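You operate a simulated robot arm through the tools that you are given. There is no shell and no other tool. Be economical: measure what you need, move in short steps, check, and stop when the job is done.

You are at the controls of a simulated robot arm. One attempt, no reset.

TASK
Close the thirty mm drawer. Put the sachet labelled "DRY" from the kit station on the green pad. Take the run tag and leave it on top of the silver boxed head. Take the blue soak pad and put it on the canister station. Put the refill pot on the mat of the unit row away on the shelf of the bead table. Take the blue leak jet on the mat of the unit row and put it away on the top of the jet table. Put the blue elbow block on the top of the jet table. Put the zip case on the top of the jet table. Lift the tub flap open. Any order will do. Set down upright: refill pot, zip case.

Only the result counts: the job must be done as asked and must still hold three seconds after the hand-in. Knocking over, shifting, dropping, spilling or breaking anything else fails it.

THE ROBOT
A 7-joint arm with a fingered hand on a trunk, on a base that drives. Base frame: it is fixed to the floor where the robot stands at the start and does not move with it; the origin is under the middle of the robot, x ahead of it, y to its left, z up. Units: cm, rad, N and s.
With the tool pointing down near the work surface it reaches from about 32 to 74 cm from the robot's upright axis, wherever it stands. Its first joint turns from -2.897 to 2.897 rad. Places, roughly: blue elbow block [50, -675, 75]; blue leak jet [150, -700, 75]; blue soak pad (8x11x6 cm) [170, -210, 80]; boxed head [150, -150, 75]; canister station [160, -120, 80]; green pad (8x9x3 cm) [40, 40, 80]; refill pot [150, -650, 75]; run tag [175, -100, 75]; sachet [50, 0, 75]; shelf of the bead table [360, -120, 50]; thirty mm drawer [60, 0, 90]; top of the jet table [-170, -720, 80]; tub flap [40, -110, 80]; zip case [50, -700, 75]. Payload 4 kg.
Tool frame: the origin (TCP) lies between the finger pads and is the grasp point; the fingertips stand 2.6 cm ahead of it; z points along the fingers, y is the line along which they close. Largest opening 13.2 cm; the body of the gripper starts 7.3 cm behind the TCP. The gripper is a hand of 4 fingers: y runs from the thumb to the fingers, the wrist lies at [0, 0, -23.9] in the tool frame, and closing takes about 1.5 s.
Orientation is that of the tool frame in the base frame, as a unit quaternion [w, x, y, z]. With the fingers straight down and closing along the base's y, the tool's x points along the base's -x, its y along +y and its z along -z.

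THE INTERFACE
- The arm moves only by the tool arm_command. Its argument "targets" is a list of rows, each a list of 6 numbers: the shift along the base's x, y, z in mm, then the turn, a rotation vector about the base's x, y, z in rad. In form: [[x, y, z, wx, wy, wz], ...]. A call has 1 to 10 rows; each row shifts and turns the commanded pose from where the row before left it. "claw" is the opening, from 0 (shut) to 1 (fully open), set as the call begins (left out, the last holds). Each row takes 0.2 s and may step no farther than 5 cm and 0.15 rad from the row before; otherwise, or with a gripper value out of range, the whole call is refused. A pose out of reach is approached as far as the arm can. The call stops where the force on the tool passes 40 N (or 10 N more than at its start, if that is more) or the arm is blocked; 0.2 s more then pass. The fingers move at their own pace (about 7.2 cm/s each) and stop on an object; they squeeze with about 29 N. The grip force told is the motor's: it shows also when the fingers shut on nothing. Time passes only in rows, and 0.2 s behind the last, so rows that do not move let the fingers close. It gives the time, the measured TCP pose, the force on the tool (base axes), the opening and the grip force at its end, in the units of the frame above (readings bear some noise), with the torque about the TCP (base axes, N m) and any sound that the robot's microphone picked up.
- Cameras (640 x 400 px; columns grow to the right, rows downward): "scene" is now at [1.58, 11.79, 146.08]; the picture's right is [-0.43, -0.90, 0.00], its down [-0.59, 0.28, -0.76] and it looks along [0.69, -0.33, -0.65] (base axes); focal length 245 px, centre (320, 200). "wrist" rides on the gripper at [6.8, 0.2, -9.7] in the tool frame; the picture's right is [-0.03, 1.00, 0.00], its down [-0.82, -0.02, -0.58] and it looks along [-0.58, -0.01, 0.82] (tool axes); focal length 270 px, centre (320, 200). There is no depth. A picture from a camera that has moved, and an enlarged one, comes with that camera's place and axes in the base frame and with its lens.
- capture(camera): a new picture of that camera. It takes no simulated time.
- move_column(by): slides the trunk up (or, below 0, down) by that many cm; the arm and the scene camera ride with it, the base frame stays. It gives what a move gives, with no picture.
- base_move(legs): drives the robot by 1 to 6 legs, each [ahead, turn to the left] in cm and rad, along the robot's own axes; the way and the turn of a leg run together, so that a leg with both is an arc; at most 150 cm and 3.142 rad a leg. The arm and the cameras ride along, it lands a little off, and it stops where it bumps. It gives what a move gives.
- set_fingers(finger1, finger2, finger3, thumb_bend): sets how far each is bent, from 0 (flat) to 1 (curled in); at 0.3 the hand is open as for a grip, at 0.7 the pads meet at the TCP. One left out holds its place. A second passes; each finger stops where it meets its share of the squeeze, and holds until it gets a number again. A gripper value or a shape takes the hand back. It gives what a move gives, with no picture; readings hold the bend of each and the force on the fingers (four entries, about 0 where the hand has none), thumb and palm.
- set_grasp(shape): the hand has 4 fingers and takes this shape, open, in about a second: jaw (thumb against the fingers, like two jaws); tri (thumb and two fingers); tip (a fingertip pinch); poke (one finger out to press); point (the index stretched); flat (the hand flat); cup (the hand cupped); fist (a fist). The gripper value then closes the fingers along that shape, each until it touches; the sizes above hold for jaw. It gives what a move gives, with no picture.
- pan_tilt(pan, tilt): turns the head with the scene camera to pan (to the left, within 2.705 rad either way) and tilt (down, from -0.506 to 1.204), counted from straight ahead of the robot. It gives what a move gives.
- zoom(camera, box): a new picture of the part [left, top, right, bottom] of that camera's present view, enlarged. It takes no simulated time.
- sign_off(): hands the job in; it is judged then, once.

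Go step by step. Nothing tells you exact positions but the pictures and the camera data: compare them with the known pose of the tool, close in by small moves and look again before you grip or let go. The budget is 483 turns and 220 pictures, counting those below and the enlarged ones. Unless the task says otherwise, let go and move clear before handing in.

The tools are called by a JSON object that holds its "api" and its "payload". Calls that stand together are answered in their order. arm_command: Moves the arm, as the interface text tells. Its arguments: {"type":"object","properties":{"targets":{"type":"array","items":{"type":"array","items":{"type":"number"}}},"claw":{"type":"number"}},"required":["targets"]} The other tools are called the same way: move_column (by) slides the trunk up or down; set_grasp (shape) gives the hand a shape; set_fingers (finger1, finger2, finger3, thumb_bend) moves the fingers one by one; base_move (legs) drives the base; pan_tilt (pan, tilt) turns the head that bears the scene camera; capture (camera) takes a picture; zoom (camera, box) takes an enlarged picture of a part of a camera's view; sign_off () hands the job in.

At the start:

```text
time_s: 0.0
ee_pos: [48.9, 0.38, 113.37]
orientation: [0.0, -0.001, 1.0, 0.0]
wrist_force: [0.0, -0.4, -0.5]
ft_torque: [0.01, 0.02, 0.01]
opening: 13.21
gripper_force: 0.1
shape: jaw
bend: [0.3, 0.3, 0.3, 0.3]
finger forces: [0.0, 0.1, 0.0, 0.0, 0.1, 0.1]
trunk travel left (down, up): [-42.5, 16.5]
robot x, y, heading: [-0.12, -0.23, -0.0]
head pan, tilt: [-0.445, 0.705]
```

scene: 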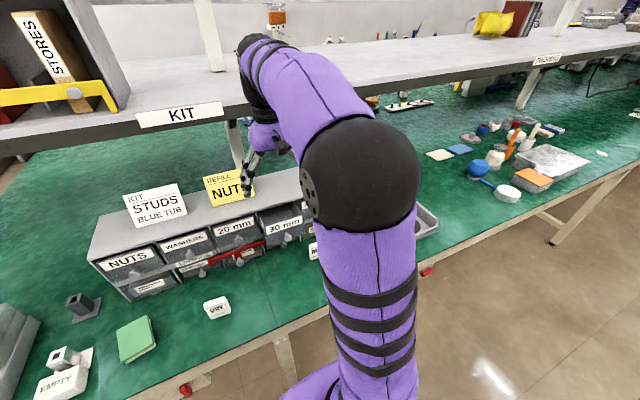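
wrist: 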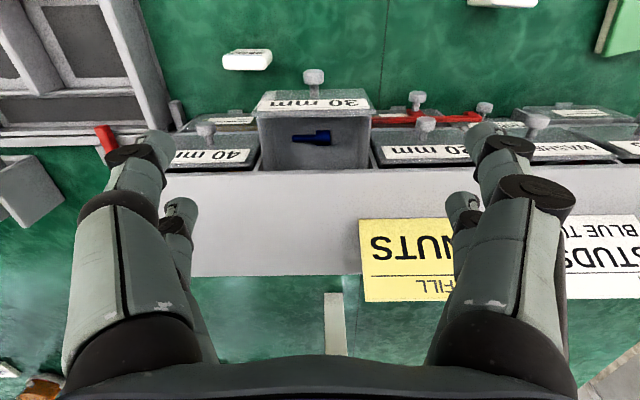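

I see the drawer cabinet ahead with the 30 mm drawer standing open, and a few small white labelled items in front of it. First I look closer at the labels.

{"api": "zoom", "payload": {"camera": "scene", "box": [80, 160, 340, 400]}}

{"api": "zoom", "payload": {"camera": "wrist", "box": [160, 0, 640, 300]}}

```text
1.67 times, centred on (210, 280) of scene
camera zoom: at [1.58, 11.79, 146.08], right [-0.43, -0.9, 0.0], down [-0.59, 0.28, -0.76], along [0.69, -0.33, -0.65], focal length 409 px, centre (503, 67)
```

zoom: 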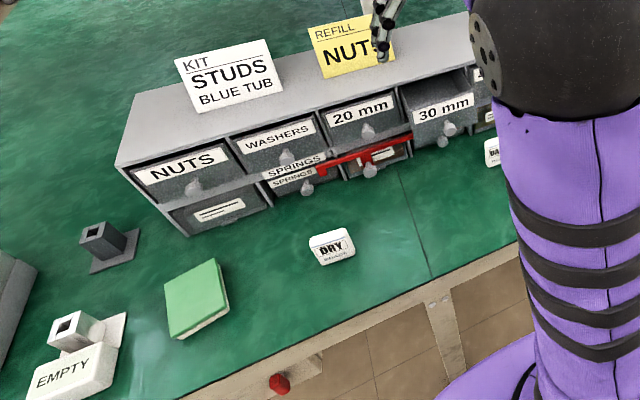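

```text
1.33 times, centred on (400, 150) of wrist
camera zoom: at [42.03, 0.5, 122.86], right [0.03, 1.0, 0.0], down [0.82, -0.02, 0.58], along [0.58, -0.01, -0.82], focal length 360 px, centre (213, 267)
```

zoom: 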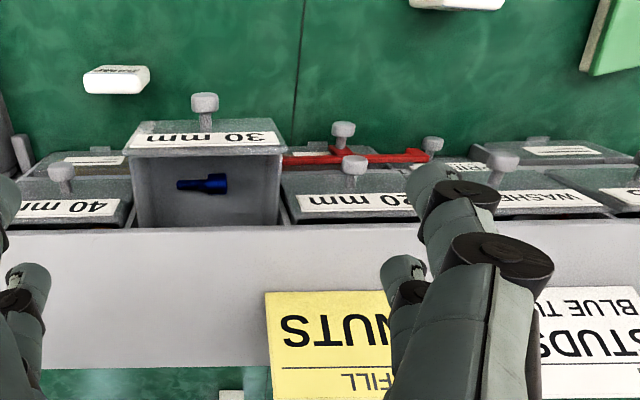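

The DRY sachet is at about [42, 23.5, 79], the green pad at [42.5, 42, 81], and the knob of the 30 mm drawer at [47.8, 0, 92], standing about 5.5 cm out. I close the fingers and come down in front of the knob.

{"api": "arm_command", "payload": {"targets": [[-50, 0, 0, 0, 0, 0], [-50, 0, 0, 0, 0, 0], [0, 0, -40, 0, 0, 0], [0, 0, -40, 0, 0, 0], [0, 0, -40, 0, 0, 0], [0, 0, -40, 0, 0, 0], [0, 0, -38, 0, 0, 0], [0, 0, 0, 0, 0, 0]], "claw": 0}}

{"api": "capture", "payload": {"camera": "wrist"}}

{"api": "capture", "payload": {"camera": "scene"}}

```text
time_s: 1.8
ee_pos: [38.79, 0.44, 93.23]
orientation: [0.0, 0.0, 1.0, 0.0]
wrist_force: [0.3, -0.9, -0.9]
ft_torque: [0.01, -0.02, 0.0]
opening: 0.0
gripper_force: 29.0
shape: jaw
bend: [0.62, 0.63, 0.63, 0.7]
finger forces: [0.0, 0.1, 0.1, 0.1, 0.0, 0.1]
trunk travel left (down, up): [-42.5, 16.5]
robot x, y, heading: [-0.13, 0.1, -0.0]
head pan, tilt: [-0.445, 0.705]
```

```text
215 pictures are left
camera wrist: at [31.93, 0.47, 102.87], right [0.03, 1.0, 0.0], down [0.82, -0.02, 0.58], along [0.58, -0.01, -0.82], focal length 270 px, centre (320, 200)
```

wrist: 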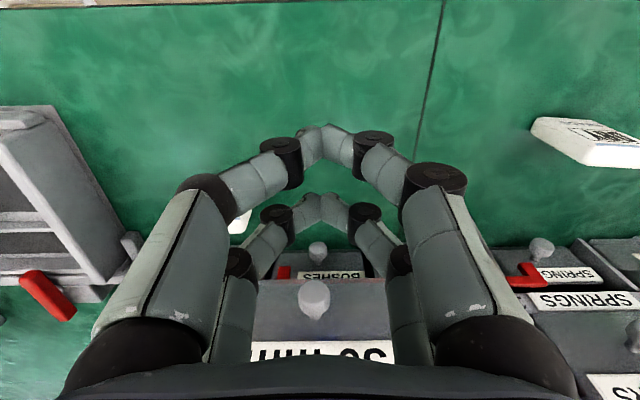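

```text
214 pictures are left
camera scene: at [1.59, 11.79, 146.08], right [-0.43, -0.9, 0.0], down [-0.59, 0.28, -0.76], along [0.69, -0.33, -0.65], focal length 245 px, centre (320, 200)
```

scene: 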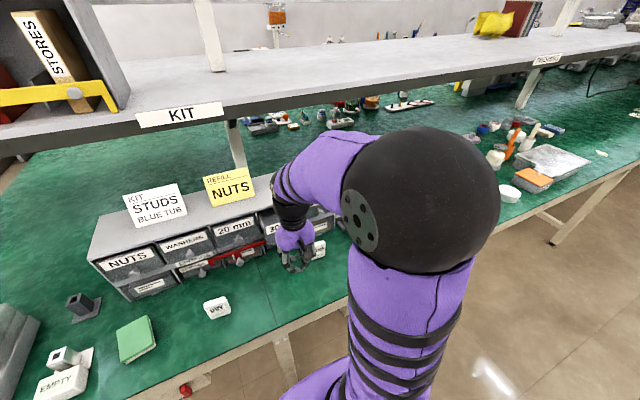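

The closed fingers line up with the knob. I push forward now.

{"api": "arm_command", "payload": {"targets": [[20, -3, 0, 0, 0, 0], [20, 0, 0, 0, 0, 0], [15, 0, 0, 0, 0, 0], [15, 0, 0, 0, 0, 0], [10, 0, 0, 0, 0, 0], [10, 0, 0, 0, 0, 0], [10, 0, 0, 0, 0, 0], [10, 0, 0, 0, 0, 0], [10, 0, 0, 0, 0, 0], [10, 0, 0, 0, 0, 0]]}}

{"api": "capture", "payload": {"camera": "wrist"}}

```text
time_s: 4.0
ee_pos: [50.41, 0.16, 93.24]
orientation: [-0.012, 0.001, 1.0, 0.0]
wrist_force: [-19.1, 0.1, 9.0]
ft_torque: [-0.04, 0.05, -0.07]
opening: 0.0
gripper_force: 28.9
shape: jaw
bend: [0.62, 0.63, 0.64, 0.7]
finger forces: [0.0, 0.0, 0.0, 0.0, 0.0, 0.0]
trunk travel left (down, up): [-42.5, 16.5]
robot x, y, heading: [0.16, -0.06, 0.002]
head pan, tilt: [-0.445, 0.705]
stopped in row 10: the force on the tool passed its limit (the readings are from after the stop); the commanded pose is now the measured one
```

```text
213 pictures are left
camera wrist: at [43.83, 0.16, 103.13], right [0.03, 1.0, 0.0], down [0.83, -0.02, 0.56], along [0.56, -0.02, -0.83], focal length 270 px, centre (320, 200)
```

wrist: 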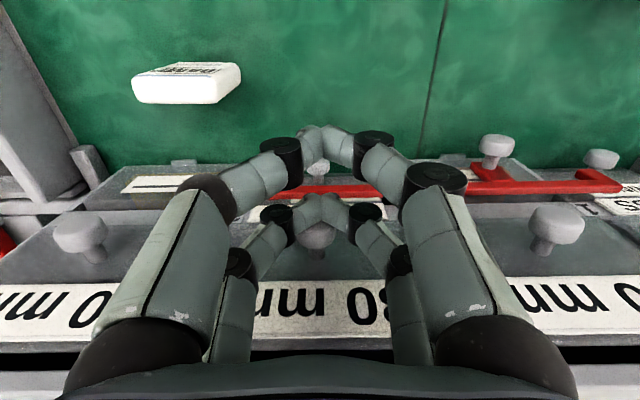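

The push stopped against resistance and the front looks level with its neighbours. I back off and check.

{"api": "arm_command", "payload": {"targets": [[-40, 0, 0, 0, 0, 0], [-50, 0, 0, 0, 0, 0], [0, 0, 50, 0, 0, 0], [0, 0, 50, 0, 0, 0], [0, 50, 50, 0, 0, 0], [0, 50, 0, 0, 0, 0]], "claw": 0.6}}

{"api": "capture", "payload": {"camera": "wrist"}}

{"api": "zoom", "payload": {"camera": "scene", "box": [80, 160, 340, 322]}}

```text
refused: row 5 steps farther than a row can; nothing moved
```

```text
212 pictures are left
camera wrist: at [43.83, 0.16, 103.13], right [0.03, 1.0, 0.0], down [0.83, -0.02, 0.56], along [0.56, -0.02, -0.83], focal length 270 px, centre (320, 200)
```

wrist: 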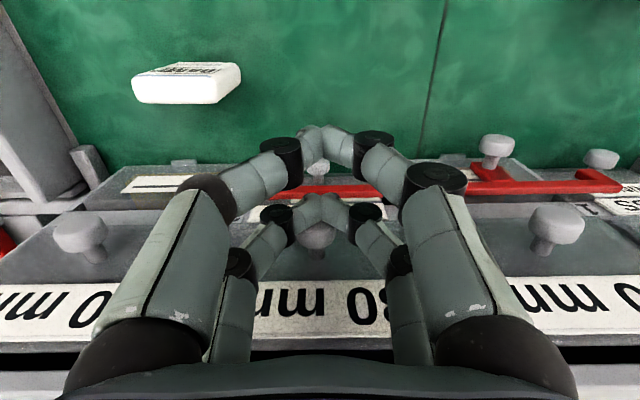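

```text
2.46 times, centred on (210, 241) of scene
camera zoom: at [1.18, 11.79, 146.11], right [-0.43, -0.9, 0.0], down [-0.58, 0.28, -0.76], along [0.69, -0.33, -0.65], focal length 604 px, centre (591, 99)
```

zoom: 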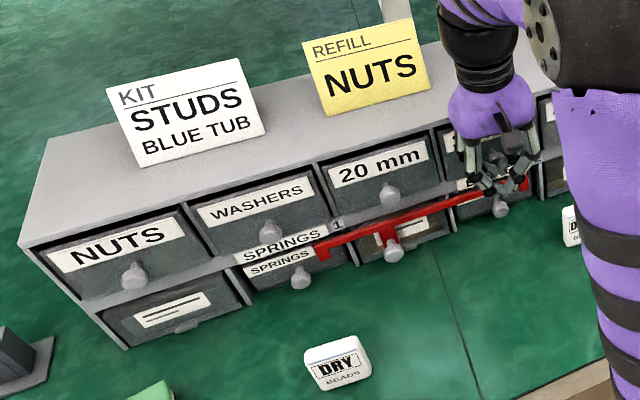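

I retry the retreat with a legal step, then look.

{"api": "arm_command", "payload": {"targets": [[-40, 0, 0, 0, 0, 0], [-50, 0, 0, 0, 0, 0], [0, 0, 50, 0, 0, 0], [0, 0, 50, 0, 0, 0], [0, 30, 30, 0, 0, 0], [0, 50, 0, 0, 0, 0], [0, 50, 0, 0, 0, 0]]}}

{"api": "capture", "payload": {"camera": "wrist"}}

{"api": "zoom", "payload": {"camera": "scene", "box": [80, 160, 340, 322]}}

```text
time_s: 5.6
ee_pos: [41.65, 12.82, 106.12]
orientation: [-0.011, 0.001, 1.0, 0.0]
wrist_force: [-0.3, 0.0, -0.1]
ft_torque: [0.02, 0.0, 0.0]
opening: 0.01
gripper_force: 29.1
shape: jaw
bend: [0.62, 0.63, 0.64, 0.7]
finger forces: [0.0, 0.0, 0.1, 0.0, 0.1, 0.0]
trunk travel left (down, up): [-42.5, 16.5]
robot x, y, heading: [0.1, 0.11, 0.0]
head pan, tilt: [-0.445, 0.705]
```

```text
210 pictures are left
camera wrist: at [35.06, 12.92, 116.01], right [0.03, 1.0, 0.0], down [0.83, -0.02, 0.56], along [0.56, -0.02, -0.83], focal length 270 px, centre (320, 200)
```

wrist: 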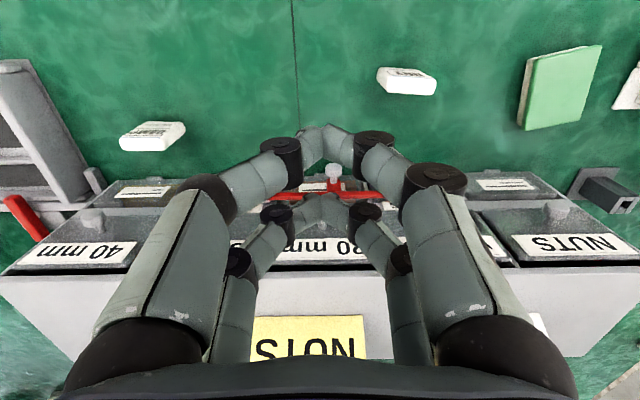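

```text
2.46 times, centred on (210, 241) of scene
camera zoom: at [1.52, 11.79, 146.08], right [-0.43, -0.9, 0.0], down [-0.59, 0.28, -0.76], along [0.69, -0.33, -0.65], focal length 604 px, centre (591, 99)
```

zoom: 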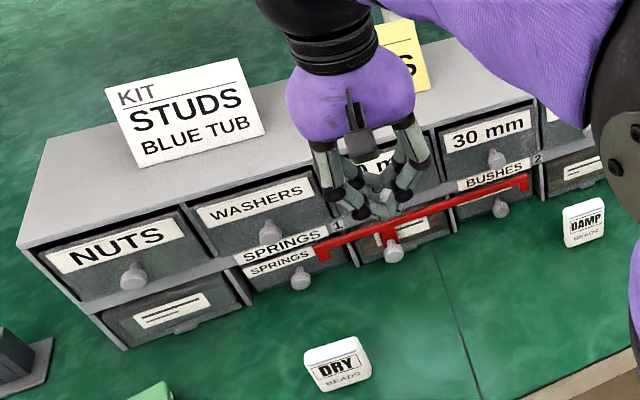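

The 30 mm drawer is shut. Next I open the hand above the DRY sachet at [41.9, 23.5] and look.

{"api": "arm_command", "payload": {"targets": [[3, 50, 0, 0, 0, 0], [0, 50, 0, 0, 0, 0], [0, 6, -45, 0, 0, 0], [0, 0, -45, 0, 0, 0], [0, 0, 0, 0, 0, 0], [0, 0, 0, 0, 0, 0]], "claw": 0.85}}

{"api": "capture", "payload": {"camera": "wrist"}}

{"api": "zoom", "payload": {"camera": "scene", "box": [80, 240, 336, 400]}}

```text
time_s: 7.0
ee_pos: [42.07, 23.83, 97.02]
orientation: [-0.011, 0.0, 1.0, 0.0]
wrist_force: [-0.3, -0.6, 0.5]
ft_torque: [0.01, -0.02, -0.02]
opening: 11.22
gripper_force: 0.1
shape: jaw
bend: [0.54, 0.54, 0.54, 0.38]
finger forces: [0.0, 0.0, 0.0, 0.0, 0.1, 0.0]
trunk travel left (down, up): [-42.5, 16.5]
robot x, y, heading: [-0.07, -0.05, 0.003]
head pan, tilt: [-0.445, 0.705]
```

```text
208 pictures are left
camera wrist: at [35.4, 23.73, 106.82], right [0.03, 1.0, 0.0], down [0.83, -0.02, 0.56], along [0.56, -0.01, -0.83], focal length 270 px, centre (320, 200)
```

wrist: 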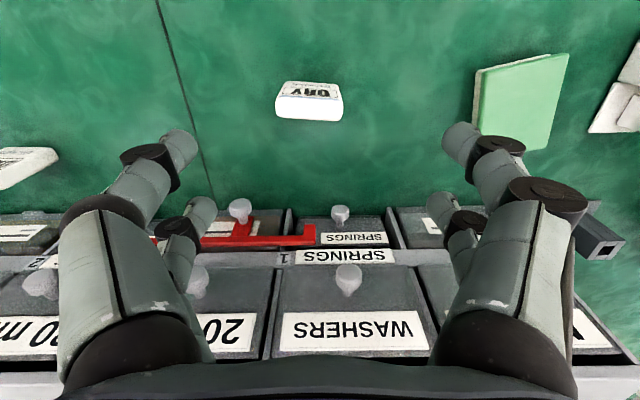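

```text
2.50 times, centred on (208, 320) of scene
camera zoom: at [1.51, 11.79, 146.08], right [-0.43, -0.9, 0.0], down [-0.59, 0.28, -0.76], along [0.69, -0.33, -0.65], focal length 613 px, centre (600, -100)
```

zoom: 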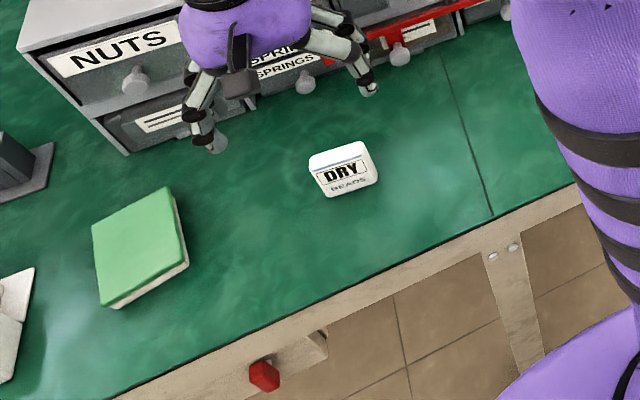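

The DRY sachet is a small block standing at about [41.4, 22.9], roughly 5.5 cm wide in y. I descend over it.

{"api": "arm_command", "payload": {"targets": [[-6, -10, -30, 0, 0, 0], [0, 0, -40, 0, 0, 0], [0, 0, -30, 0, 0, 0], [0, 0, 0, 0, 0, 0]], "claw": 0.85}}

{"api": "capture", "payload": {"camera": "wrist"}}

{"api": "zoom", "payload": {"camera": "scene", "box": [80, 240, 336, 400]}}

```text
time_s: 8.0
ee_pos: [41.54, 22.79, 87.08]
orientation: [-0.012, 0.0, 1.0, 0.0]
wrist_force: [0.6, 0.0, -0.3]
ft_torque: [0.0, 0.01, 0.0]
opening: 11.2
gripper_force: 0.0
shape: jaw
bend: [0.54, 0.54, 0.54, 0.38]
finger forces: [0.0, 0.0, 0.0, 0.0, 0.0, 0.1]
trunk travel left (down, up): [-42.5, 16.5]
robot x, y, heading: [-0.1, -0.21, 0.004]
head pan, tilt: [-0.445, 0.705]
```

```text
206 pictures are left
camera wrist: at [34.9, 22.8, 96.92], right [0.03, 1.0, 0.0], down [0.83, -0.02, 0.56], along [0.56, -0.01, -0.83], focal length 270 px, centre (320, 200)
```

wrist: 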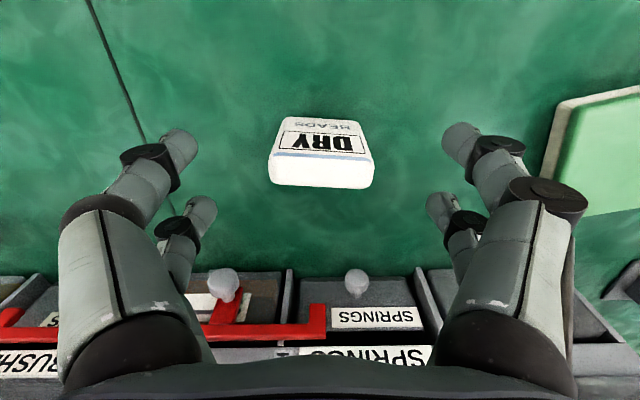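

```text
2.50 times, centred on (208, 320) of scene
camera zoom: at [1.54, 11.8, 146.08], right [-0.43, -0.9, 0.0], down [-0.59, 0.28, -0.76], along [0.69, -0.33, -0.65], focal length 613 px, centre (600, -100)
```

zoom: 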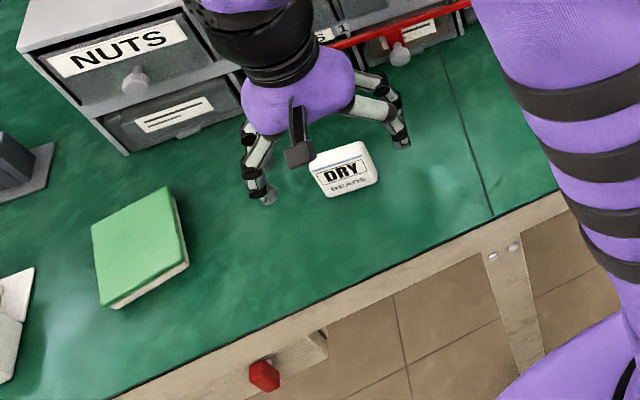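

The block stands centred under the hand, about 6 cm tall and 2 thick. I go down and grip it.

{"api": "arm_command", "payload": {"targets": [[1, 0, -28, 0, 0, 0], [1, 0, -25, 0, 0, 0], [0, 0, 0, 0, 0, 0]]}}

{"api": "arm_command", "payload": {"targets": [[0, 0, 0, 0, 0, 0], [0, 0, 0, 0, 0, 0], [0, 0, 0, 0, 0, 0], [0, 0, 0, 0, 0, 0], [0, 0, 0, 0, 0, 0], [0, 0, 0, 0, 0, 0], [0, 0, 0, 0, 0, 0]], "claw": 0}}

{"api": "capture", "payload": {"camera": "wrist"}}

```text
time_s: 8.8
ee_pos: [41.86, 22.66, 81.85]
orientation: [-0.012, -0.001, 1.0, 0.0]
wrist_force: [0.4, 0.4, 0.4]
ft_torque: [0.0, 0.04, -0.02]
opening: 11.21
gripper_force: 0.0
shape: jaw
bend: [0.54, 0.54, 0.54, 0.38]
finger forces: [0.1, 0.1, 0.0, 0.0, 0.1, 0.0]
trunk travel left (down, up): [-42.5, 16.5]
robot x, y, heading: [0.17, -0.16, 0.001]
head pan, tilt: [-0.445, 0.705]
```

```text
time_s: 10.4
ee_pos: [41.79, 22.79, 81.81]
orientation: [-0.012, 0.0, 1.0, -0.001]
wrist_force: [0.0, -0.3, -0.3]
ft_torque: [-0.04, 0.0, -0.02]
opening: 0.03
gripper_force: 28.8
shape: jaw
bend: [0.62, 0.63, 0.63, 0.7]
finger forces: [0.1, 0.0, 0.1, 0.0, 0.0, 0.0]
trunk travel left (down, up): [-42.5, 16.5]
robot x, y, heading: [-0.16, 0.28, 0.001]
head pan, tilt: [-0.445, 0.705]
```

```text
204 pictures are left
camera wrist: at [35.14, 22.8, 91.66], right [0.03, 1.0, 0.0], down [0.83, -0.02, 0.56], along [0.56, -0.01, -0.83], focal length 270 px, centre (320, 200)
```

wrist: 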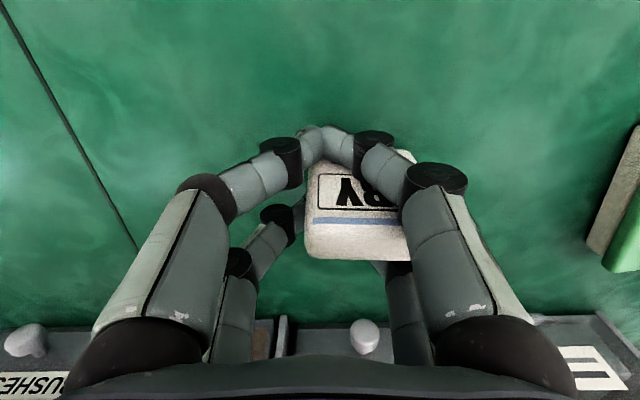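

The fingers closed to zero with the sachet caught between the front and rear finger pairs, so no real grip. I open again and look.

{"api": "arm_command", "payload": {"targets": [[0, 0, 0, 0, 0, 0], [0, 0, 0, 0, 0, 0], [0, 0, 0, 0, 0, 0], [0, 0, 0, 0, 0, 0], [0, 0, 0, 0, 0, 0], [0, 0, 0, 0, 0, 0]], "claw": 0.85}}

{"api": "capture", "payload": {"camera": "wrist"}}

{"api": "zoom", "payload": {"camera": "scene", "box": [80, 240, 336, 400]}}

```text
time_s: 11.8
ee_pos: [41.79, 22.77, 81.81]
orientation: [-0.011, 0.0, 1.0, 0.0]
wrist_force: [0.2, 0.4, -0.4]
ft_torque: [-0.01, -0.01, 0.04]
opening: 11.2
gripper_force: 0.0
shape: jaw
bend: [0.54, 0.54, 0.54, 0.38]
finger forces: [0.0, 0.1, 0.1, 0.0, 0.0, 0.0]
trunk travel left (down, up): [-42.5, 16.5]
robot x, y, heading: [-0.02, 0.11, 0.004]
head pan, tilt: [-0.445, 0.705]
```

```text
203 pictures are left
camera wrist: at [35.15, 22.8, 91.66], right [0.03, 1.0, 0.0], down [0.83, -0.02, 0.56], along [0.56, -0.01, -0.83], focal length 270 px, centre (320, 200)
```

wrist: 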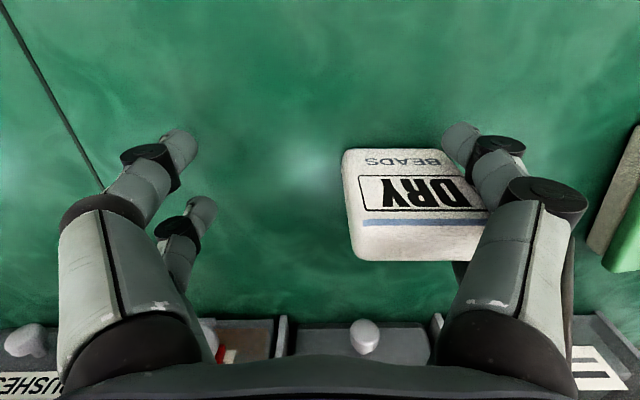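

```text
2.50 times, centred on (208, 320) of scene
camera zoom: at [1.52, 11.79, 146.08], right [-0.43, -0.9, 0.0], down [-0.59, 0.28, -0.76], along [0.69, -0.33, -0.65], focal length 613 px, centre (600, -100)
```

zoom: 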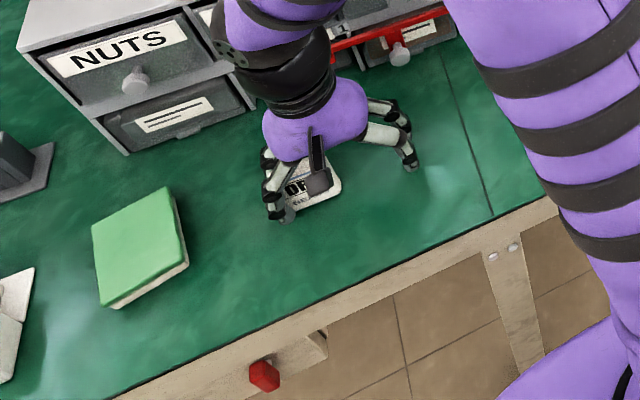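

The sachet still stands, shifted toward +y. Its thin side is along x, so I lift clear and turn the hand a quarter turn to close along x.

{"api": "arm_command", "payload": {"targets": [[0, 0, 40, 0, 0, 0], [0, 0, 45, 0, 0, 0], [0, 0, 20, 0, 0, 0.15], [0, 0, 0, 0, 0, 0.15], [0, 0, 0, 0, 0, 0.15], [0, 0, 0, 0, 0, 0.15], [0, 0, 0, 0, 0, 0.15], [0, 0, 0, 0, 0, 0.15], [0, 0, 0, 0, 0, 0.15], [0, 0, 0, 0, 0, 0.15]]}}

{"api": "arm_command", "payload": {"targets": [[0, 0, 0, 0, 0, 0.15], [0, 0, 0, 0, 0, 0.15], [0, 0, 0, 0, 0, 0.07], [0, 30, 0, 0, 0, 0], [0, 0, 0, 0, 0, 0]]}}

{"api": "capture", "payload": {"camera": "wrist"}}

{"api": "zoom", "payload": {"camera": "scene", "box": [80, 240, 336, 400]}}

```text
time_s: 14.0
ee_pos: [41.82, 22.73, 92.35]
orientation: [-0.009, -0.565, 0.825, -0.007]
wrist_force: [-0.2, 1.3, 0.0]
ft_torque: [0.01, -0.01, 0.04]
opening: 11.21
gripper_force: 0.1
shape: jaw
bend: [0.54, 0.54, 0.54, 0.38]
finger forces: [0.1, 0.0, 0.1, 0.0, 0.1, 0.0]
trunk travel left (down, up): [-42.5, 16.5]
robot x, y, heading: [0.03, -0.04, -0.002]
head pan, tilt: [-0.445, 0.705]
```

```text
time_s: 15.2
ee_pos: [41.76, 25.88, 92.4]
orientation: [-0.008, -0.706, 0.708, -0.008]
wrist_force: [0.2, 0.0, 0.4]
ft_torque: [-0.03, -0.01, -0.01]
opening: 11.21
gripper_force: 0.0
shape: jaw
bend: [0.54, 0.54, 0.54, 0.38]
finger forces: [0.0, 0.0, 0.0, 0.0, 0.1, 0.0]
trunk travel left (down, up): [-42.5, 16.5]
robot x, y, heading: [-0.32, -0.07, 0.003]
head pan, tilt: [-0.445, 0.705]
```

```text
201 pictures are left
camera wrist: at [41.57, 19.1, 102.21], right [-1.0, 0.03, 0.0], down [0.02, 0.83, 0.56], along [0.01, 0.56, -0.83], focal length 270 px, centre (320, 200)
```

wrist: 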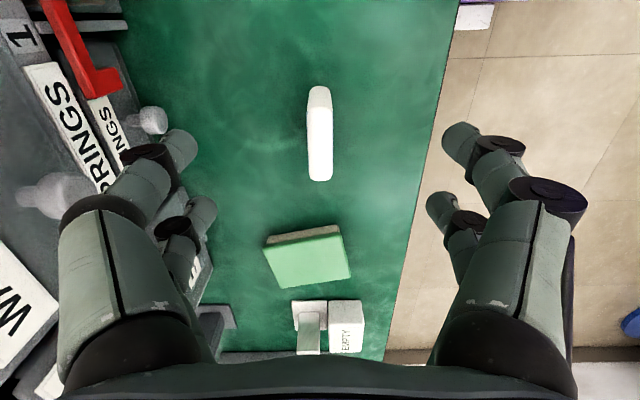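

```text
2.50 times, centred on (208, 320) of scene
camera zoom: at [1.54, 11.82, 146.08], right [-0.43, -0.9, 0.0], down [-0.59, 0.28, -0.76], along [0.69, -0.33, -0.65], focal length 613 px, centre (600, -100)
```

zoom: 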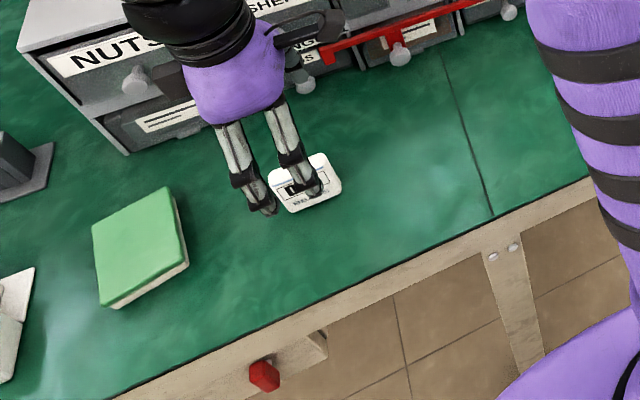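

Turned, the sachet shows its thin edge at about [41.8, 26.7], well between the fingers. I narrow the hand, centre on it and descend.

{"api": "arm_command", "payload": {"targets": [[0, 8, -20, 0, 0, 0], [0, 0, -20, 0, 0, 0], [0, 0, -20, 0, 0, 0], [0, 0, -20, 0, 0, 0], [0, 0, -22, 0, 0, 0], [0, 0, 0, 0, 0, 0]], "claw": 0.55}}

{"api": "capture", "payload": {"camera": "wrist"}}

```text
time_s: 16.6
ee_pos: [41.84, 26.58, 82.32]
orientation: [-0.008, -0.705, 0.709, -0.008]
wrist_force: [-0.5, -0.4, 0.2]
ft_torque: [0.02, 0.0, 0.02]
opening: 7.31
gripper_force: 0.0
shape: jaw
bend: [0.72, 0.72, 0.72, 0.7]
finger forces: [0.1, 0.0, 0.0, 0.0, 0.1, 0.0]
trunk travel left (down, up): [-42.5, 16.5]
robot x, y, heading: [-0.13, 0.3, -0.002]
head pan, tilt: [-0.445, 0.705]
```

```text
199 pictures are left
camera wrist: at [41.63, 19.81, 91.98], right [-1.0, 0.03, 0.0], down [0.02, 0.83, 0.56], along [0.02, 0.56, -0.83], focal length 270 px, centre (320, 200)
```

wrist: 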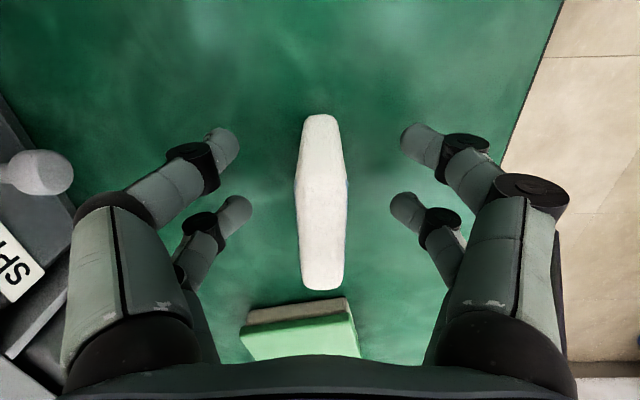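

Centred nicely. I close on it.

{"api": "arm_command", "payload": {"targets": [[0, 0, 0, 0, 0, 0], [0, 0, 0, 0, 0, 0], [0, 0, 0, 0, 0, 0], [0, 0, 0, 0, 0, 0], [0, 0, 0, 0, 0, 0], [0, 0, 0, 0, 0, 0]], "claw": 0}}

{"api": "arm_command", "payload": {"targets": [[0, 0, 40, 0, 0, 0], [0, 0, 40, 0, 0, 0], [0, 0, 0, 0, 0, 0]]}}

{"api": "capture", "payload": {"camera": "wrist"}}

{"api": "zoom", "payload": {"camera": "scene", "box": [80, 240, 336, 400]}}

```text
time_s: 18.0
ee_pos: [41.79, 26.61, 82.27]
orientation: [-0.008, -0.706, 0.708, -0.008]
wrist_force: [0.4, 0.6, -0.7]
ft_torque: [0.01, -0.01, -0.02]
opening: 1.23
gripper_force: 29.3
shape: jaw
bend: [0.72, 0.72, 0.72, 0.7]
finger forces: [26.0, 26.1, 25.8, 0.1, 26.2, 0.1]
trunk travel left (down, up): [-42.5, 16.5]
robot x, y, heading: [-0.34, 0.1, -0.0]
head pan, tilt: [-0.445, 0.705]
```

```text
time_s: 18.8
ee_pos: [41.66, 26.54, 90.15]
orientation: [-0.009, -0.706, 0.708, -0.008]
wrist_force: [-0.3, -0.4, -0.3]
ft_torque: [0.01, 0.03, -0.05]
opening: 1.21
gripper_force: 29.4
shape: jaw
bend: [0.72, 0.72, 0.72, 0.7]
finger forces: [26.0, 26.1, 25.8, 0.1, 26.2, 0.1]
trunk travel left (down, up): [-42.5, 16.5]
robot x, y, heading: [-0.06, -0.16, -0.002]
head pan, tilt: [-0.445, 0.705]
```

```text
198 pictures are left
camera wrist: at [41.53, 19.76, 99.9], right [-1.0, 0.03, 0.0], down [0.02, 0.83, 0.56], along [0.02, 0.56, -0.83], focal length 270 px, centre (320, 200)
```

wrist: 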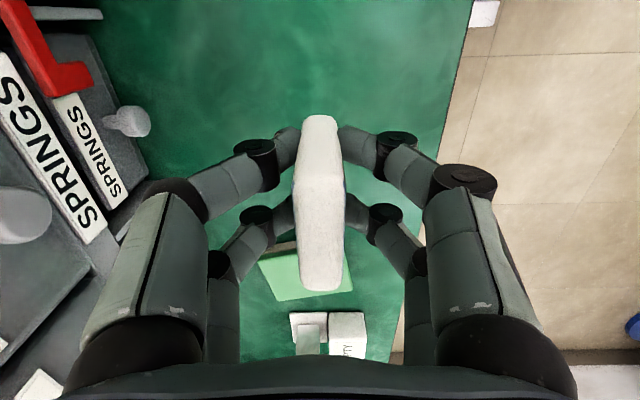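

```text
2.50 times, centred on (208, 320) of scene
camera zoom: at [1.51, 11.78, 146.08], right [-0.43, -0.9, 0.0], down [-0.59, 0.28, -0.76], along [0.69, -0.33, -0.65], focal length 613 px, centre (600, -100)
```

zoom: 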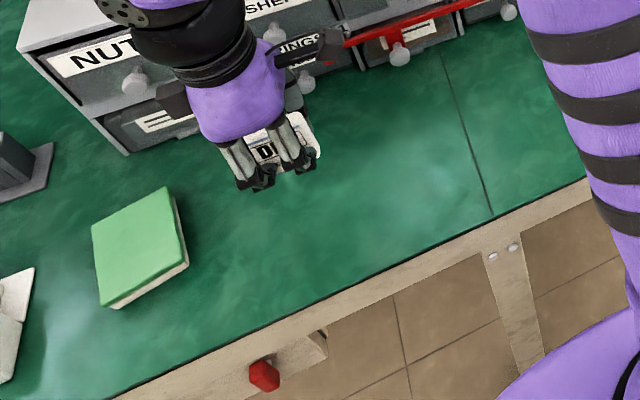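

The sachet is held. I carry it over the green pad at [43, 41.8] and check before lowering.

{"api": "arm_command", "payload": {"targets": [[0, 20, 25, 0, 0, 0], [0, 45, 0, 0, 0, 0], [5, 45, 0, 0, 0, 0], [8, 43, 0, 0, 0, 0], [0, 0, 0, 0, 0, 0]]}}

{"api": "capture", "payload": {"camera": "wrist"}}

{"api": "zoom", "payload": {"camera": "scene", "box": [0, 200, 320, 400]}}

```text
time_s: 20.0
ee_pos: [42.82, 41.88, 92.54]
orientation: [-0.008, -0.705, 0.709, -0.009]
wrist_force: [0.7, 0.9, -0.9]
ft_torque: [-0.01, 0.0, 0.01]
opening: 1.25
gripper_force: 28.9
shape: jaw
bend: [0.72, 0.72, 0.72, 0.7]
finger forces: [26.0, 26.0, 25.8, 0.0, 26.2, 0.0]
trunk travel left (down, up): [-42.5, 16.5]
robot x, y, heading: [-0.13, 0.07, 0.001]
head pan, tilt: [-0.445, 0.705]
```

```text
196 pictures are left
camera wrist: at [42.64, 35.16, 102.36], right [-1.0, 0.03, 0.0], down [0.02, 0.83, 0.56], along [0.02, 0.56, -0.83], focal length 270 px, centre (320, 200)
```

wrist: 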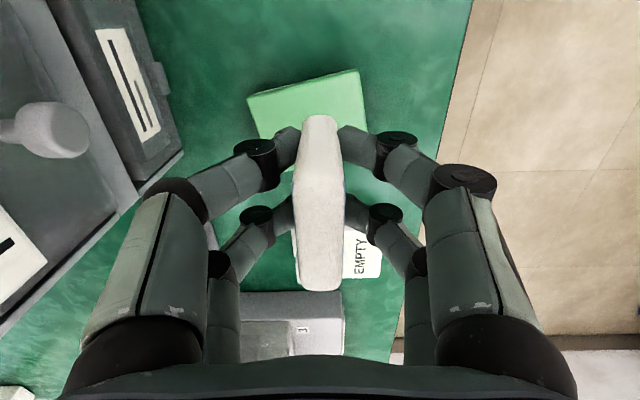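

```text
2.00 times, centred on (160, 300) of scene
camera zoom: at [1.54, 11.85, 146.08], right [-0.43, -0.9, 0.0], down [-0.59, 0.28, -0.76], along [0.69, -0.33, -0.65], focal length 491 px, centre (640, 0)
```

zoom: 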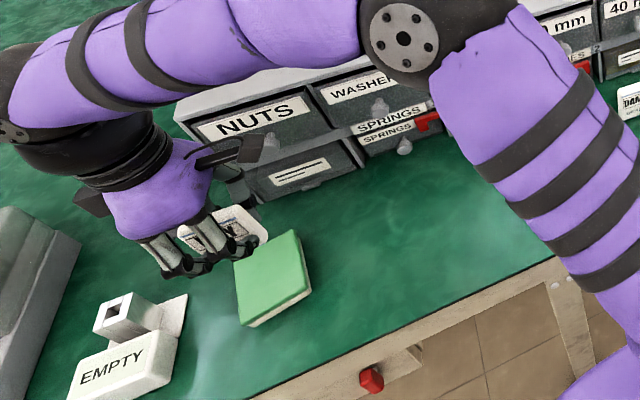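

The pad's centre works out at about [43.4, 43.1]; I shift a little and lower until contact.

{"api": "arm_command", "payload": {"targets": [[5, 11, 0, 0, 0, 0.1], [0, 0, -30, 0, 0, 0.1], [0, 0, -20, 0, 0, 0], [0, 0, -10, 0, 0, 0], [0, 0, -7, 0, 0, 0], [0, 0, 0, 0, 0, 0]]}}

{"api": "zoom", "payload": {"camera": "scene", "box": [0, 200, 320, 400]}}

{"api": "capture", "payload": {"camera": "wrist"}}

```text
time_s: 21.4
ee_pos: [43.44, 43.02, 85.84]
orientation: [0.008, 0.773, -0.634, 0.008]
wrist_force: [-0.1, -0.4, -0.5]
ft_torque: [0.01, 0.01, -0.04]
opening: 1.24
gripper_force: 28.8
shape: jaw
bend: [0.72, 0.72, 0.72, 0.7]
finger forces: [26.0, 26.0, 25.8, 0.0, 26.1, 0.1]
trunk travel left (down, up): [-42.5, 16.5]
robot x, y, heading: [-0.28, -0.13, -0.003]
head pan, tilt: [-0.445, 0.705]
```

```text
2.00 times, centred on (160, 300) of scene
camera zoom: at [1.53, 11.8, 146.08], right [-0.43, -0.9, 0.0], down [-0.59, 0.28, -0.76], along [0.69, -0.33, -0.65], focal length 491 px, centre (640, 0)
```

zoom: 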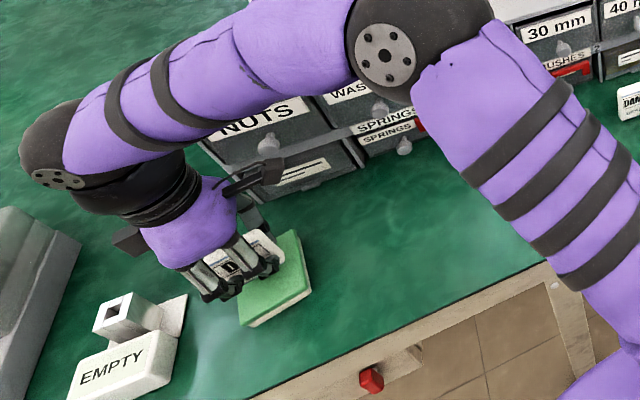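

```text
193 pictures are left
camera wrist: at [44.58, 36.28, 95.72], right [-0.99, -0.17, 0.0], down [-0.14, 0.82, 0.56], along [-0.1, 0.55, -0.83], focal length 270 px, centre (320, 200)
```

wrist: 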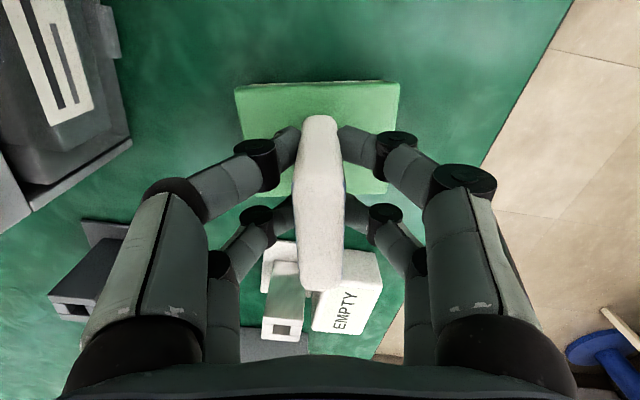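

The sachet hangs about half a centimetre over the pad. I nudge back a little and lower to touch.

{"api": "arm_command", "payload": {"targets": [[0, -4, -2, 0, 0, 0], [0, 0, -2, 0, 0, 0], [0, 0, -2, 0, 0, 0], [0, 0, 0, 0, 0, 0]]}}

```text
time_s: 22.4
ee_pos: [43.63, 42.59, 85.42]
orientation: [0.007, 0.773, -0.634, 0.009]
wrist_force: [-0.6, 0.4, -1.0]
ft_torque: [0.0, -0.03, 0.0]
opening: 1.24
gripper_force: 29.2
shape: jaw
bend: [0.72, 0.72, 0.72, 0.7]
finger forces: [26.0, 26.0, 25.8, 0.1, 26.1, 0.0]
trunk travel left (down, up): [-42.5, 16.5]
robot x, y, heading: [-0.24, 0.07, -0.001]
head pan, tilt: [-0.445, 0.705]
```

{"api": "arm_command", "payload": {"targets": [[0, 0, -2, 0, 0, 0], [0, 0, -2, 0, 0, 0], [0, 0, 0, 0, 0, 0]]}}

```text
time_s: 23.2
ee_pos: [43.57, 42.62, 85.04]
orientation: [0.007, 0.773, -0.634, 0.008]
wrist_force: [0.1, -0.3, -0.3]
ft_torque: [-0.01, -0.01, -0.01]
opening: 1.21
gripper_force: 29.1
shape: jaw
bend: [0.72, 0.72, 0.72, 0.7]
finger forces: [26.0, 26.0, 25.8, 0.0, 26.1, 0.0]
trunk travel left (down, up): [-42.5, 16.5]
robot x, y, heading: [-0.42, -0.04, -0.0]
head pan, tilt: [-0.445, 0.705]
```

No contact yet, so I continue down in small steps.

{"api": "arm_command", "payload": {"targets": [[0, 0, -2, 0, 0, 0], [0, 0, -2, 0, 0, 0], [0, 0, -2, 0, 0, 0], [0, 0, 0, 0, 0, 0]]}}

{"api": "zoom", "payload": {"camera": "scene", "box": [80, 280, 240, 380]}}

```text
time_s: 24.2
ee_pos: [43.58, 42.67, 84.61]
orientation: [0.005, 0.774, -0.633, 0.009]
wrist_force: [1.9, -0.2, 22.0]
ft_torque: [-0.09, -0.07, 0.03]
opening: 1.28
gripper_force: 28.7
shape: jaw
bend: [0.72, 0.72, 0.72, 0.71]
finger forces: [29.3, 28.4, 28.4, 0.1, 30.7, 0.0]
trunk travel left (down, up): [-42.5, 16.5]
robot x, y, heading: [-0.28, -0.17, 0.0]
head pan, tilt: [-0.445, 0.705]
```

```text
4.00 times, centred on (160, 330) of scene
camera zoom: at [1.41, 11.67, 146.13], right [-0.43, -0.9, 0.0], down [-0.58, 0.28, -0.76], along [0.69, -0.33, -0.65], focal length 981 px, centre (960, -320)
```

zoom: 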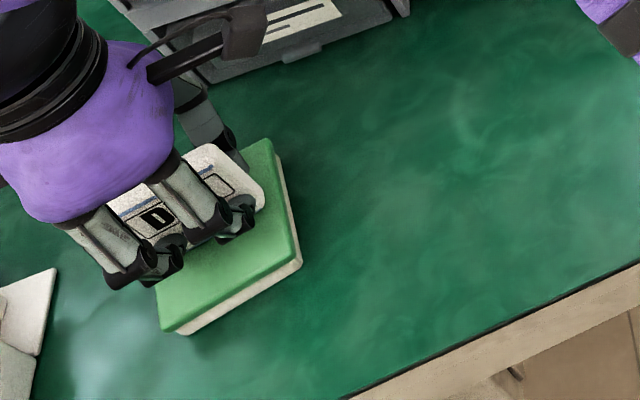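

Contact reached. I ease the pressure, open gently, and lift away.

{"api": "arm_command", "payload": {"targets": [[0, 0, 2, 0, 0, 0], [0, 0, 0, 0, 0, 0]]}}

{"api": "arm_command", "payload": {"targets": [[0, 0, 0, 0, 0, 0], [0, 0, 0, 0, 0, 0], [0, 0, 0, 0, 0, 0], [0, 0, 0, 0, 0, 0], [0, 0, 30, 0, 0, 0], [0, 0, 40, 0, 0, 0], [0, 0, 40, 0, 0, 0], [0, 0, 40, 0, 0, 0], [0, 0, 0, 0, 0, 0]], "claw": 0.45}}

{"api": "zoom", "payload": {"camera": "scene", "box": [0, 200, 320, 400]}}

{"api": "capture", "payload": {"camera": "wrist"}}

```text
time_s: 24.8
ee_pos: [43.54, 42.47, 84.55]
orientation: [0.006, 0.774, -0.634, 0.009]
wrist_force: [3.7, 5.8, 16.5]
ft_torque: [-0.01, -0.11, 0.0]
opening: 1.27
gripper_force: 28.9
shape: jaw
bend: [0.72, 0.72, 0.72, 0.71]
finger forces: [28.2, 27.7, 28.9, 0.0, 31.1, 0.0]
trunk travel left (down, up): [-42.5, 16.5]
robot x, y, heading: [-0.15, -0.07, -0.0]
head pan, tilt: [-0.445, 0.705]
```

```text
time_s: 26.8
ee_pos: [43.49, 42.59, 99.57]
orientation: [0.007, 0.773, -0.634, 0.007]
wrist_force: [-0.8, -1.1, 0.0]
ft_torque: [0.0, 0.01, 0.02]
opening: 5.9
gripper_force: 0.0
shape: jaw
bend: [0.73, 0.73, 0.73, 0.7]
finger forces: [0.1, 0.0, 0.0, 0.0, 0.1, 0.1]
trunk travel left (down, up): [-42.5, 16.5]
robot x, y, heading: [0.02, -0.19, 0.0]
head pan, tilt: [-0.445, 0.705]
```

```text
2.00 times, centred on (160, 300) of scene
camera zoom: at [1.51, 11.79, 146.08], right [-0.43, -0.9, 0.0], down [-0.59, 0.28, -0.76], along [0.69, -0.33, -0.65], focal length 491 px, centre (640, 0)
```

zoom: 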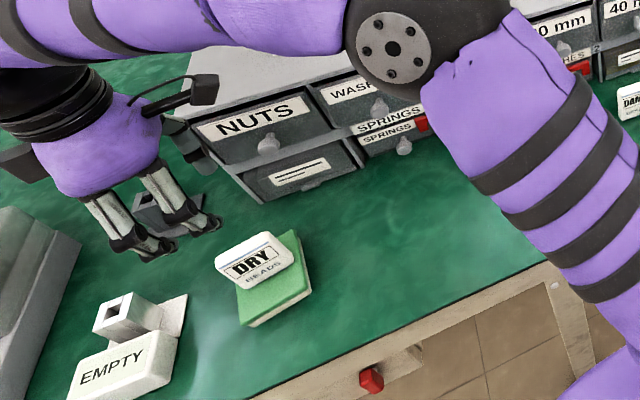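

```text
190 pictures are left
camera wrist: at [44.65, 35.89, 109.34], right [-0.99, -0.17, 0.0], down [-0.14, 0.82, 0.56], along [-0.1, 0.55, -0.83], focal length 270 px, centre (320, 200)
```

wrist: 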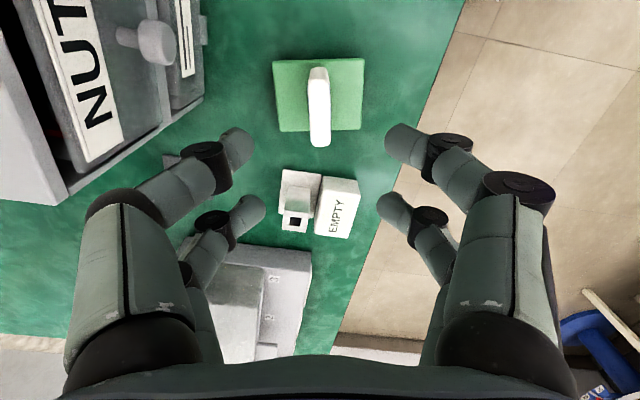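

The sachet stands on the green pad. I bring the arm back to a neutral carrying pose ahead of the robot, then look toward the next station.

{"api": "arm_command", "payload": {"targets": [[0, 0, 45, 0, 0, -0.15], [0, -40, 20, 0, 0, -0.15], [0, -45, 0, 0, 0, -0.15], [0, -45, 0, 0, 0, -0.15], [0, -45, 0, 0, 0, -0.15], [0, -45, 0, 0, 0, -0.15], [0, -45, 0, 0, 0, -0.15], [0, -45, 0, 0, 0, -0.15], [0, -45, 0, 0, 0, -0.15], [0, -45, 0, 0, 0, -0.15]]}}

{"api": "arm_command", "payload": {"targets": [[0, -20, 0, 0, 0, -0.15], [0, 0, 0, 0, 0, -0.12], [0, 0, 0, 0, 0, 0]]}}

{"api": "pan_tilt", "payload": {"pan": -1.2, "tilt": 0.6}}

{"api": "capture", "payload": {"camera": "scene"}}

```text
time_s: 29.0
ee_pos: [43.58, 2.69, 105.85]
orientation: [-0.01, -0.133, 0.991, -0.002]
wrist_force: [0.2, -0.2, -0.3]
ft_torque: [-0.01, -0.02, -0.01]
opening: 5.91
gripper_force: 0.1
shape: jaw
bend: [0.73, 0.73, 0.73, 0.7]
finger forces: [0.1, 0.0, 0.0, 0.0, 0.0, 0.1]
trunk travel left (down, up): [-42.5, 16.5]
robot x, y, heading: [-0.31, 0.31, 0.001]
head pan, tilt: [-0.445, 0.705]
```

```text
time_s: 29.8
ee_pos: [43.63, 0.56, 106.12]
orientation: [-0.011, 0.002, 1.0, 0.0]
wrist_force: [0.0, -0.6, 0.6]
ft_torque: [-0.01, 0.0, 0.0]
opening: 5.87
gripper_force: 0.0
shape: jaw
bend: [0.73, 0.73, 0.73, 0.7]
finger forces: [0.1, 0.0, 0.0, 0.1, 0.0, 0.1]
trunk travel left (down, up): [-42.5, 16.5]
robot x, y, heading: [0.1, -0.0, 0.002]
head pan, tilt: [-0.445, 0.705]
```

```text
time_s: 30.9
ee_pos: [43.63, 0.61, 106.1]
orientation: [-0.012, 0.0, 1.0, 0.0]
wrist_force: [0.1, -0.6, 0.0]
ft_torque: [-0.01, -0.01, 0.0]
opening: 5.87
gripper_force: 0.0
shape: jaw
bend: [0.73, 0.73, 0.73, 0.7]
finger forces: [0.0, 0.1, 0.1, 0.0, 0.0, 0.0]
trunk travel left (down, up): [-42.5, 16.5]
robot x, y, heading: [-0.22, -0.05, -0.007]
head pan, tilt: [-1.201, 0.6]
```

```text
189 pictures are left
camera scene: at [-2.92, 7.2, 146.99], right [-0.93, -0.36, 0.0], down [-0.2, 0.53, -0.82], along [0.3, -0.77, -0.57], focal length 245 px, centre (320, 200)
```

scene: 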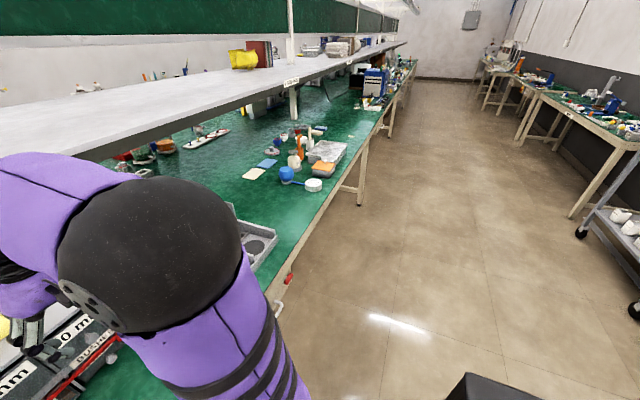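

A long bench runs off to my right with a shelf above it. I look further around to map the aisles.

{"api": "pan_tilt", "payload": {"pan": -0.7, "tilt": 0.25}}

{"api": "capture", "payload": {"camera": "scene"}}

{"api": "pan_tilt", "payload": {"pan": 0.8, "tilt": 0.3}}

{"api": "capture", "payload": {"camera": "scene"}}

{"api": "pan_tilt", "payload": {"pan": -2.2, "tilt": 0.4}}

{"api": "capture", "payload": {"camera": "scene"}}

{"api": "pan_tilt", "payload": {"pan": 2.2, "tilt": 0.4}}

{"api": "capture", "payload": {"camera": "scene"}}

```text
time_s: 31.8
ee_pos: [43.63, 0.6, 106.19]
orientation: [-0.012, 0.0, 1.0, 0.0]
wrist_force: [-0.7, -0.1, -0.2]
ft_torque: [0.0, -0.01, 0.0]
opening: 5.9
gripper_force: 0.0
shape: jaw
bend: [0.73, 0.73, 0.73, 0.7]
finger forces: [0.0, 0.0, 0.0, 0.0, 0.0, 0.0]
trunk travel left (down, up): [-42.5, 16.5]
robot x, y, heading: [0.01, -0.2, -0.002]
head pan, tilt: [-0.7, 0.25]
```

```text
188 pictures are left
camera scene: at [1.01, 9.42, 150.21], right [-0.64, -0.76, 0.0], down [-0.19, 0.16, -0.97], along [0.74, -0.62, -0.25], focal length 245 px, centre (320, 200)
```

scene: 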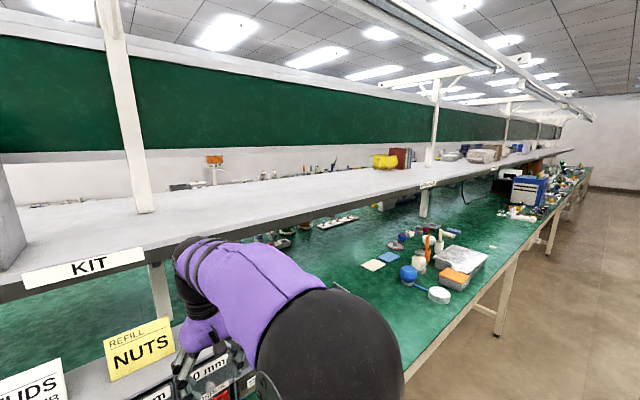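

```text
time_s: 33.4
ee_pos: [43.59, 0.61, 105.99]
orientation: [-0.011, 0.0, 1.0, 0.0]
wrist_force: [-0.4, 0.3, -0.1]
ft_torque: [-0.03, 0.0, 0.0]
opening: 5.88
gripper_force: 0.1
shape: jaw
bend: [0.73, 0.73, 0.73, 0.7]
finger forces: [0.0, 0.0, 0.0, 0.0, 0.0, 0.1]
trunk travel left (down, up): [-42.5, 16.5]
robot x, y, heading: [0.31, 0.32, 0.002]
head pan, tilt: [0.799, 0.3]
```

```text
187 pictures are left
camera scene: at [0.39, 22.13, 149.74], right [0.72, -0.7, 0.0], down [-0.21, -0.21, -0.96], along [0.67, 0.68, -0.3], focal length 245 px, centre (320, 200)
```

scene: 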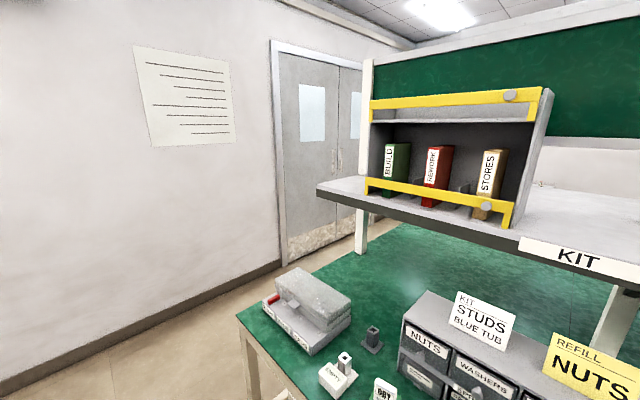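

```text
time_s: 36.0
ee_pos: [43.54, 0.5, 106.17]
orientation: [-0.011, 0.0, 1.0, 0.0]
wrist_force: [-0.4, 0.3, 0.4]
ft_torque: [-0.04, 0.01, -0.01]
opening: 5.88
gripper_force: 0.1
shape: jaw
bend: [0.73, 0.73, 0.73, 0.7]
finger forces: [0.0, 0.0, 0.1, 0.0, 0.0, 0.0]
trunk travel left (down, up): [-42.5, 16.5]
robot x, y, heading: [-0.39, 0.52, -0.002]
head pan, tilt: [-2.201, 0.4]
```

```text
186 pictures are left
camera scene: at [-11.58, 7.95, 148.82], right [-0.81, 0.59, 0.0], down [0.23, 0.31, -0.92], along [-0.54, -0.74, -0.39], focal length 245 px, centre (320, 200)
```

scene: 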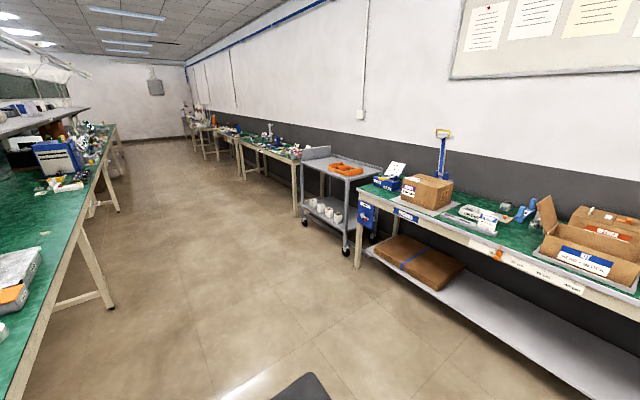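

```text
time_s: 39.5
ee_pos: [43.57, 0.56, 105.97]
orientation: [-0.012, 0.0, 1.0, -0.001]
wrist_force: [0.2, 0.4, 0.5]
ft_torque: [-0.01, 0.0, 0.03]
opening: 5.89
gripper_force: 0.0
shape: jaw
bend: [0.73, 0.73, 0.73, 0.7]
finger forces: [0.1, 0.0, 0.1, 0.0, 0.0, 0.1]
trunk travel left (down, up): [-42.5, 16.5]
robot x, y, heading: [-0.11, -0.15, 0.001]
head pan, tilt: [2.201, 0.4]
```

```text
185 pictures are left
camera scene: at [-11.58, 22.93, 148.82], right [0.81, 0.59, 0.0], down [0.23, -0.31, -0.92], along [-0.54, 0.74, -0.39], focal length 245 px, centre (320, 200)
```

scene: 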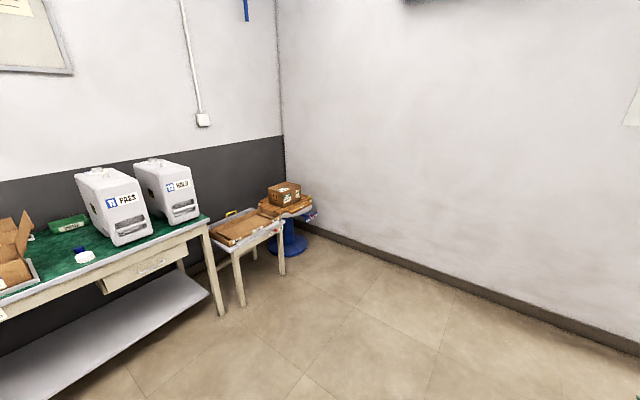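

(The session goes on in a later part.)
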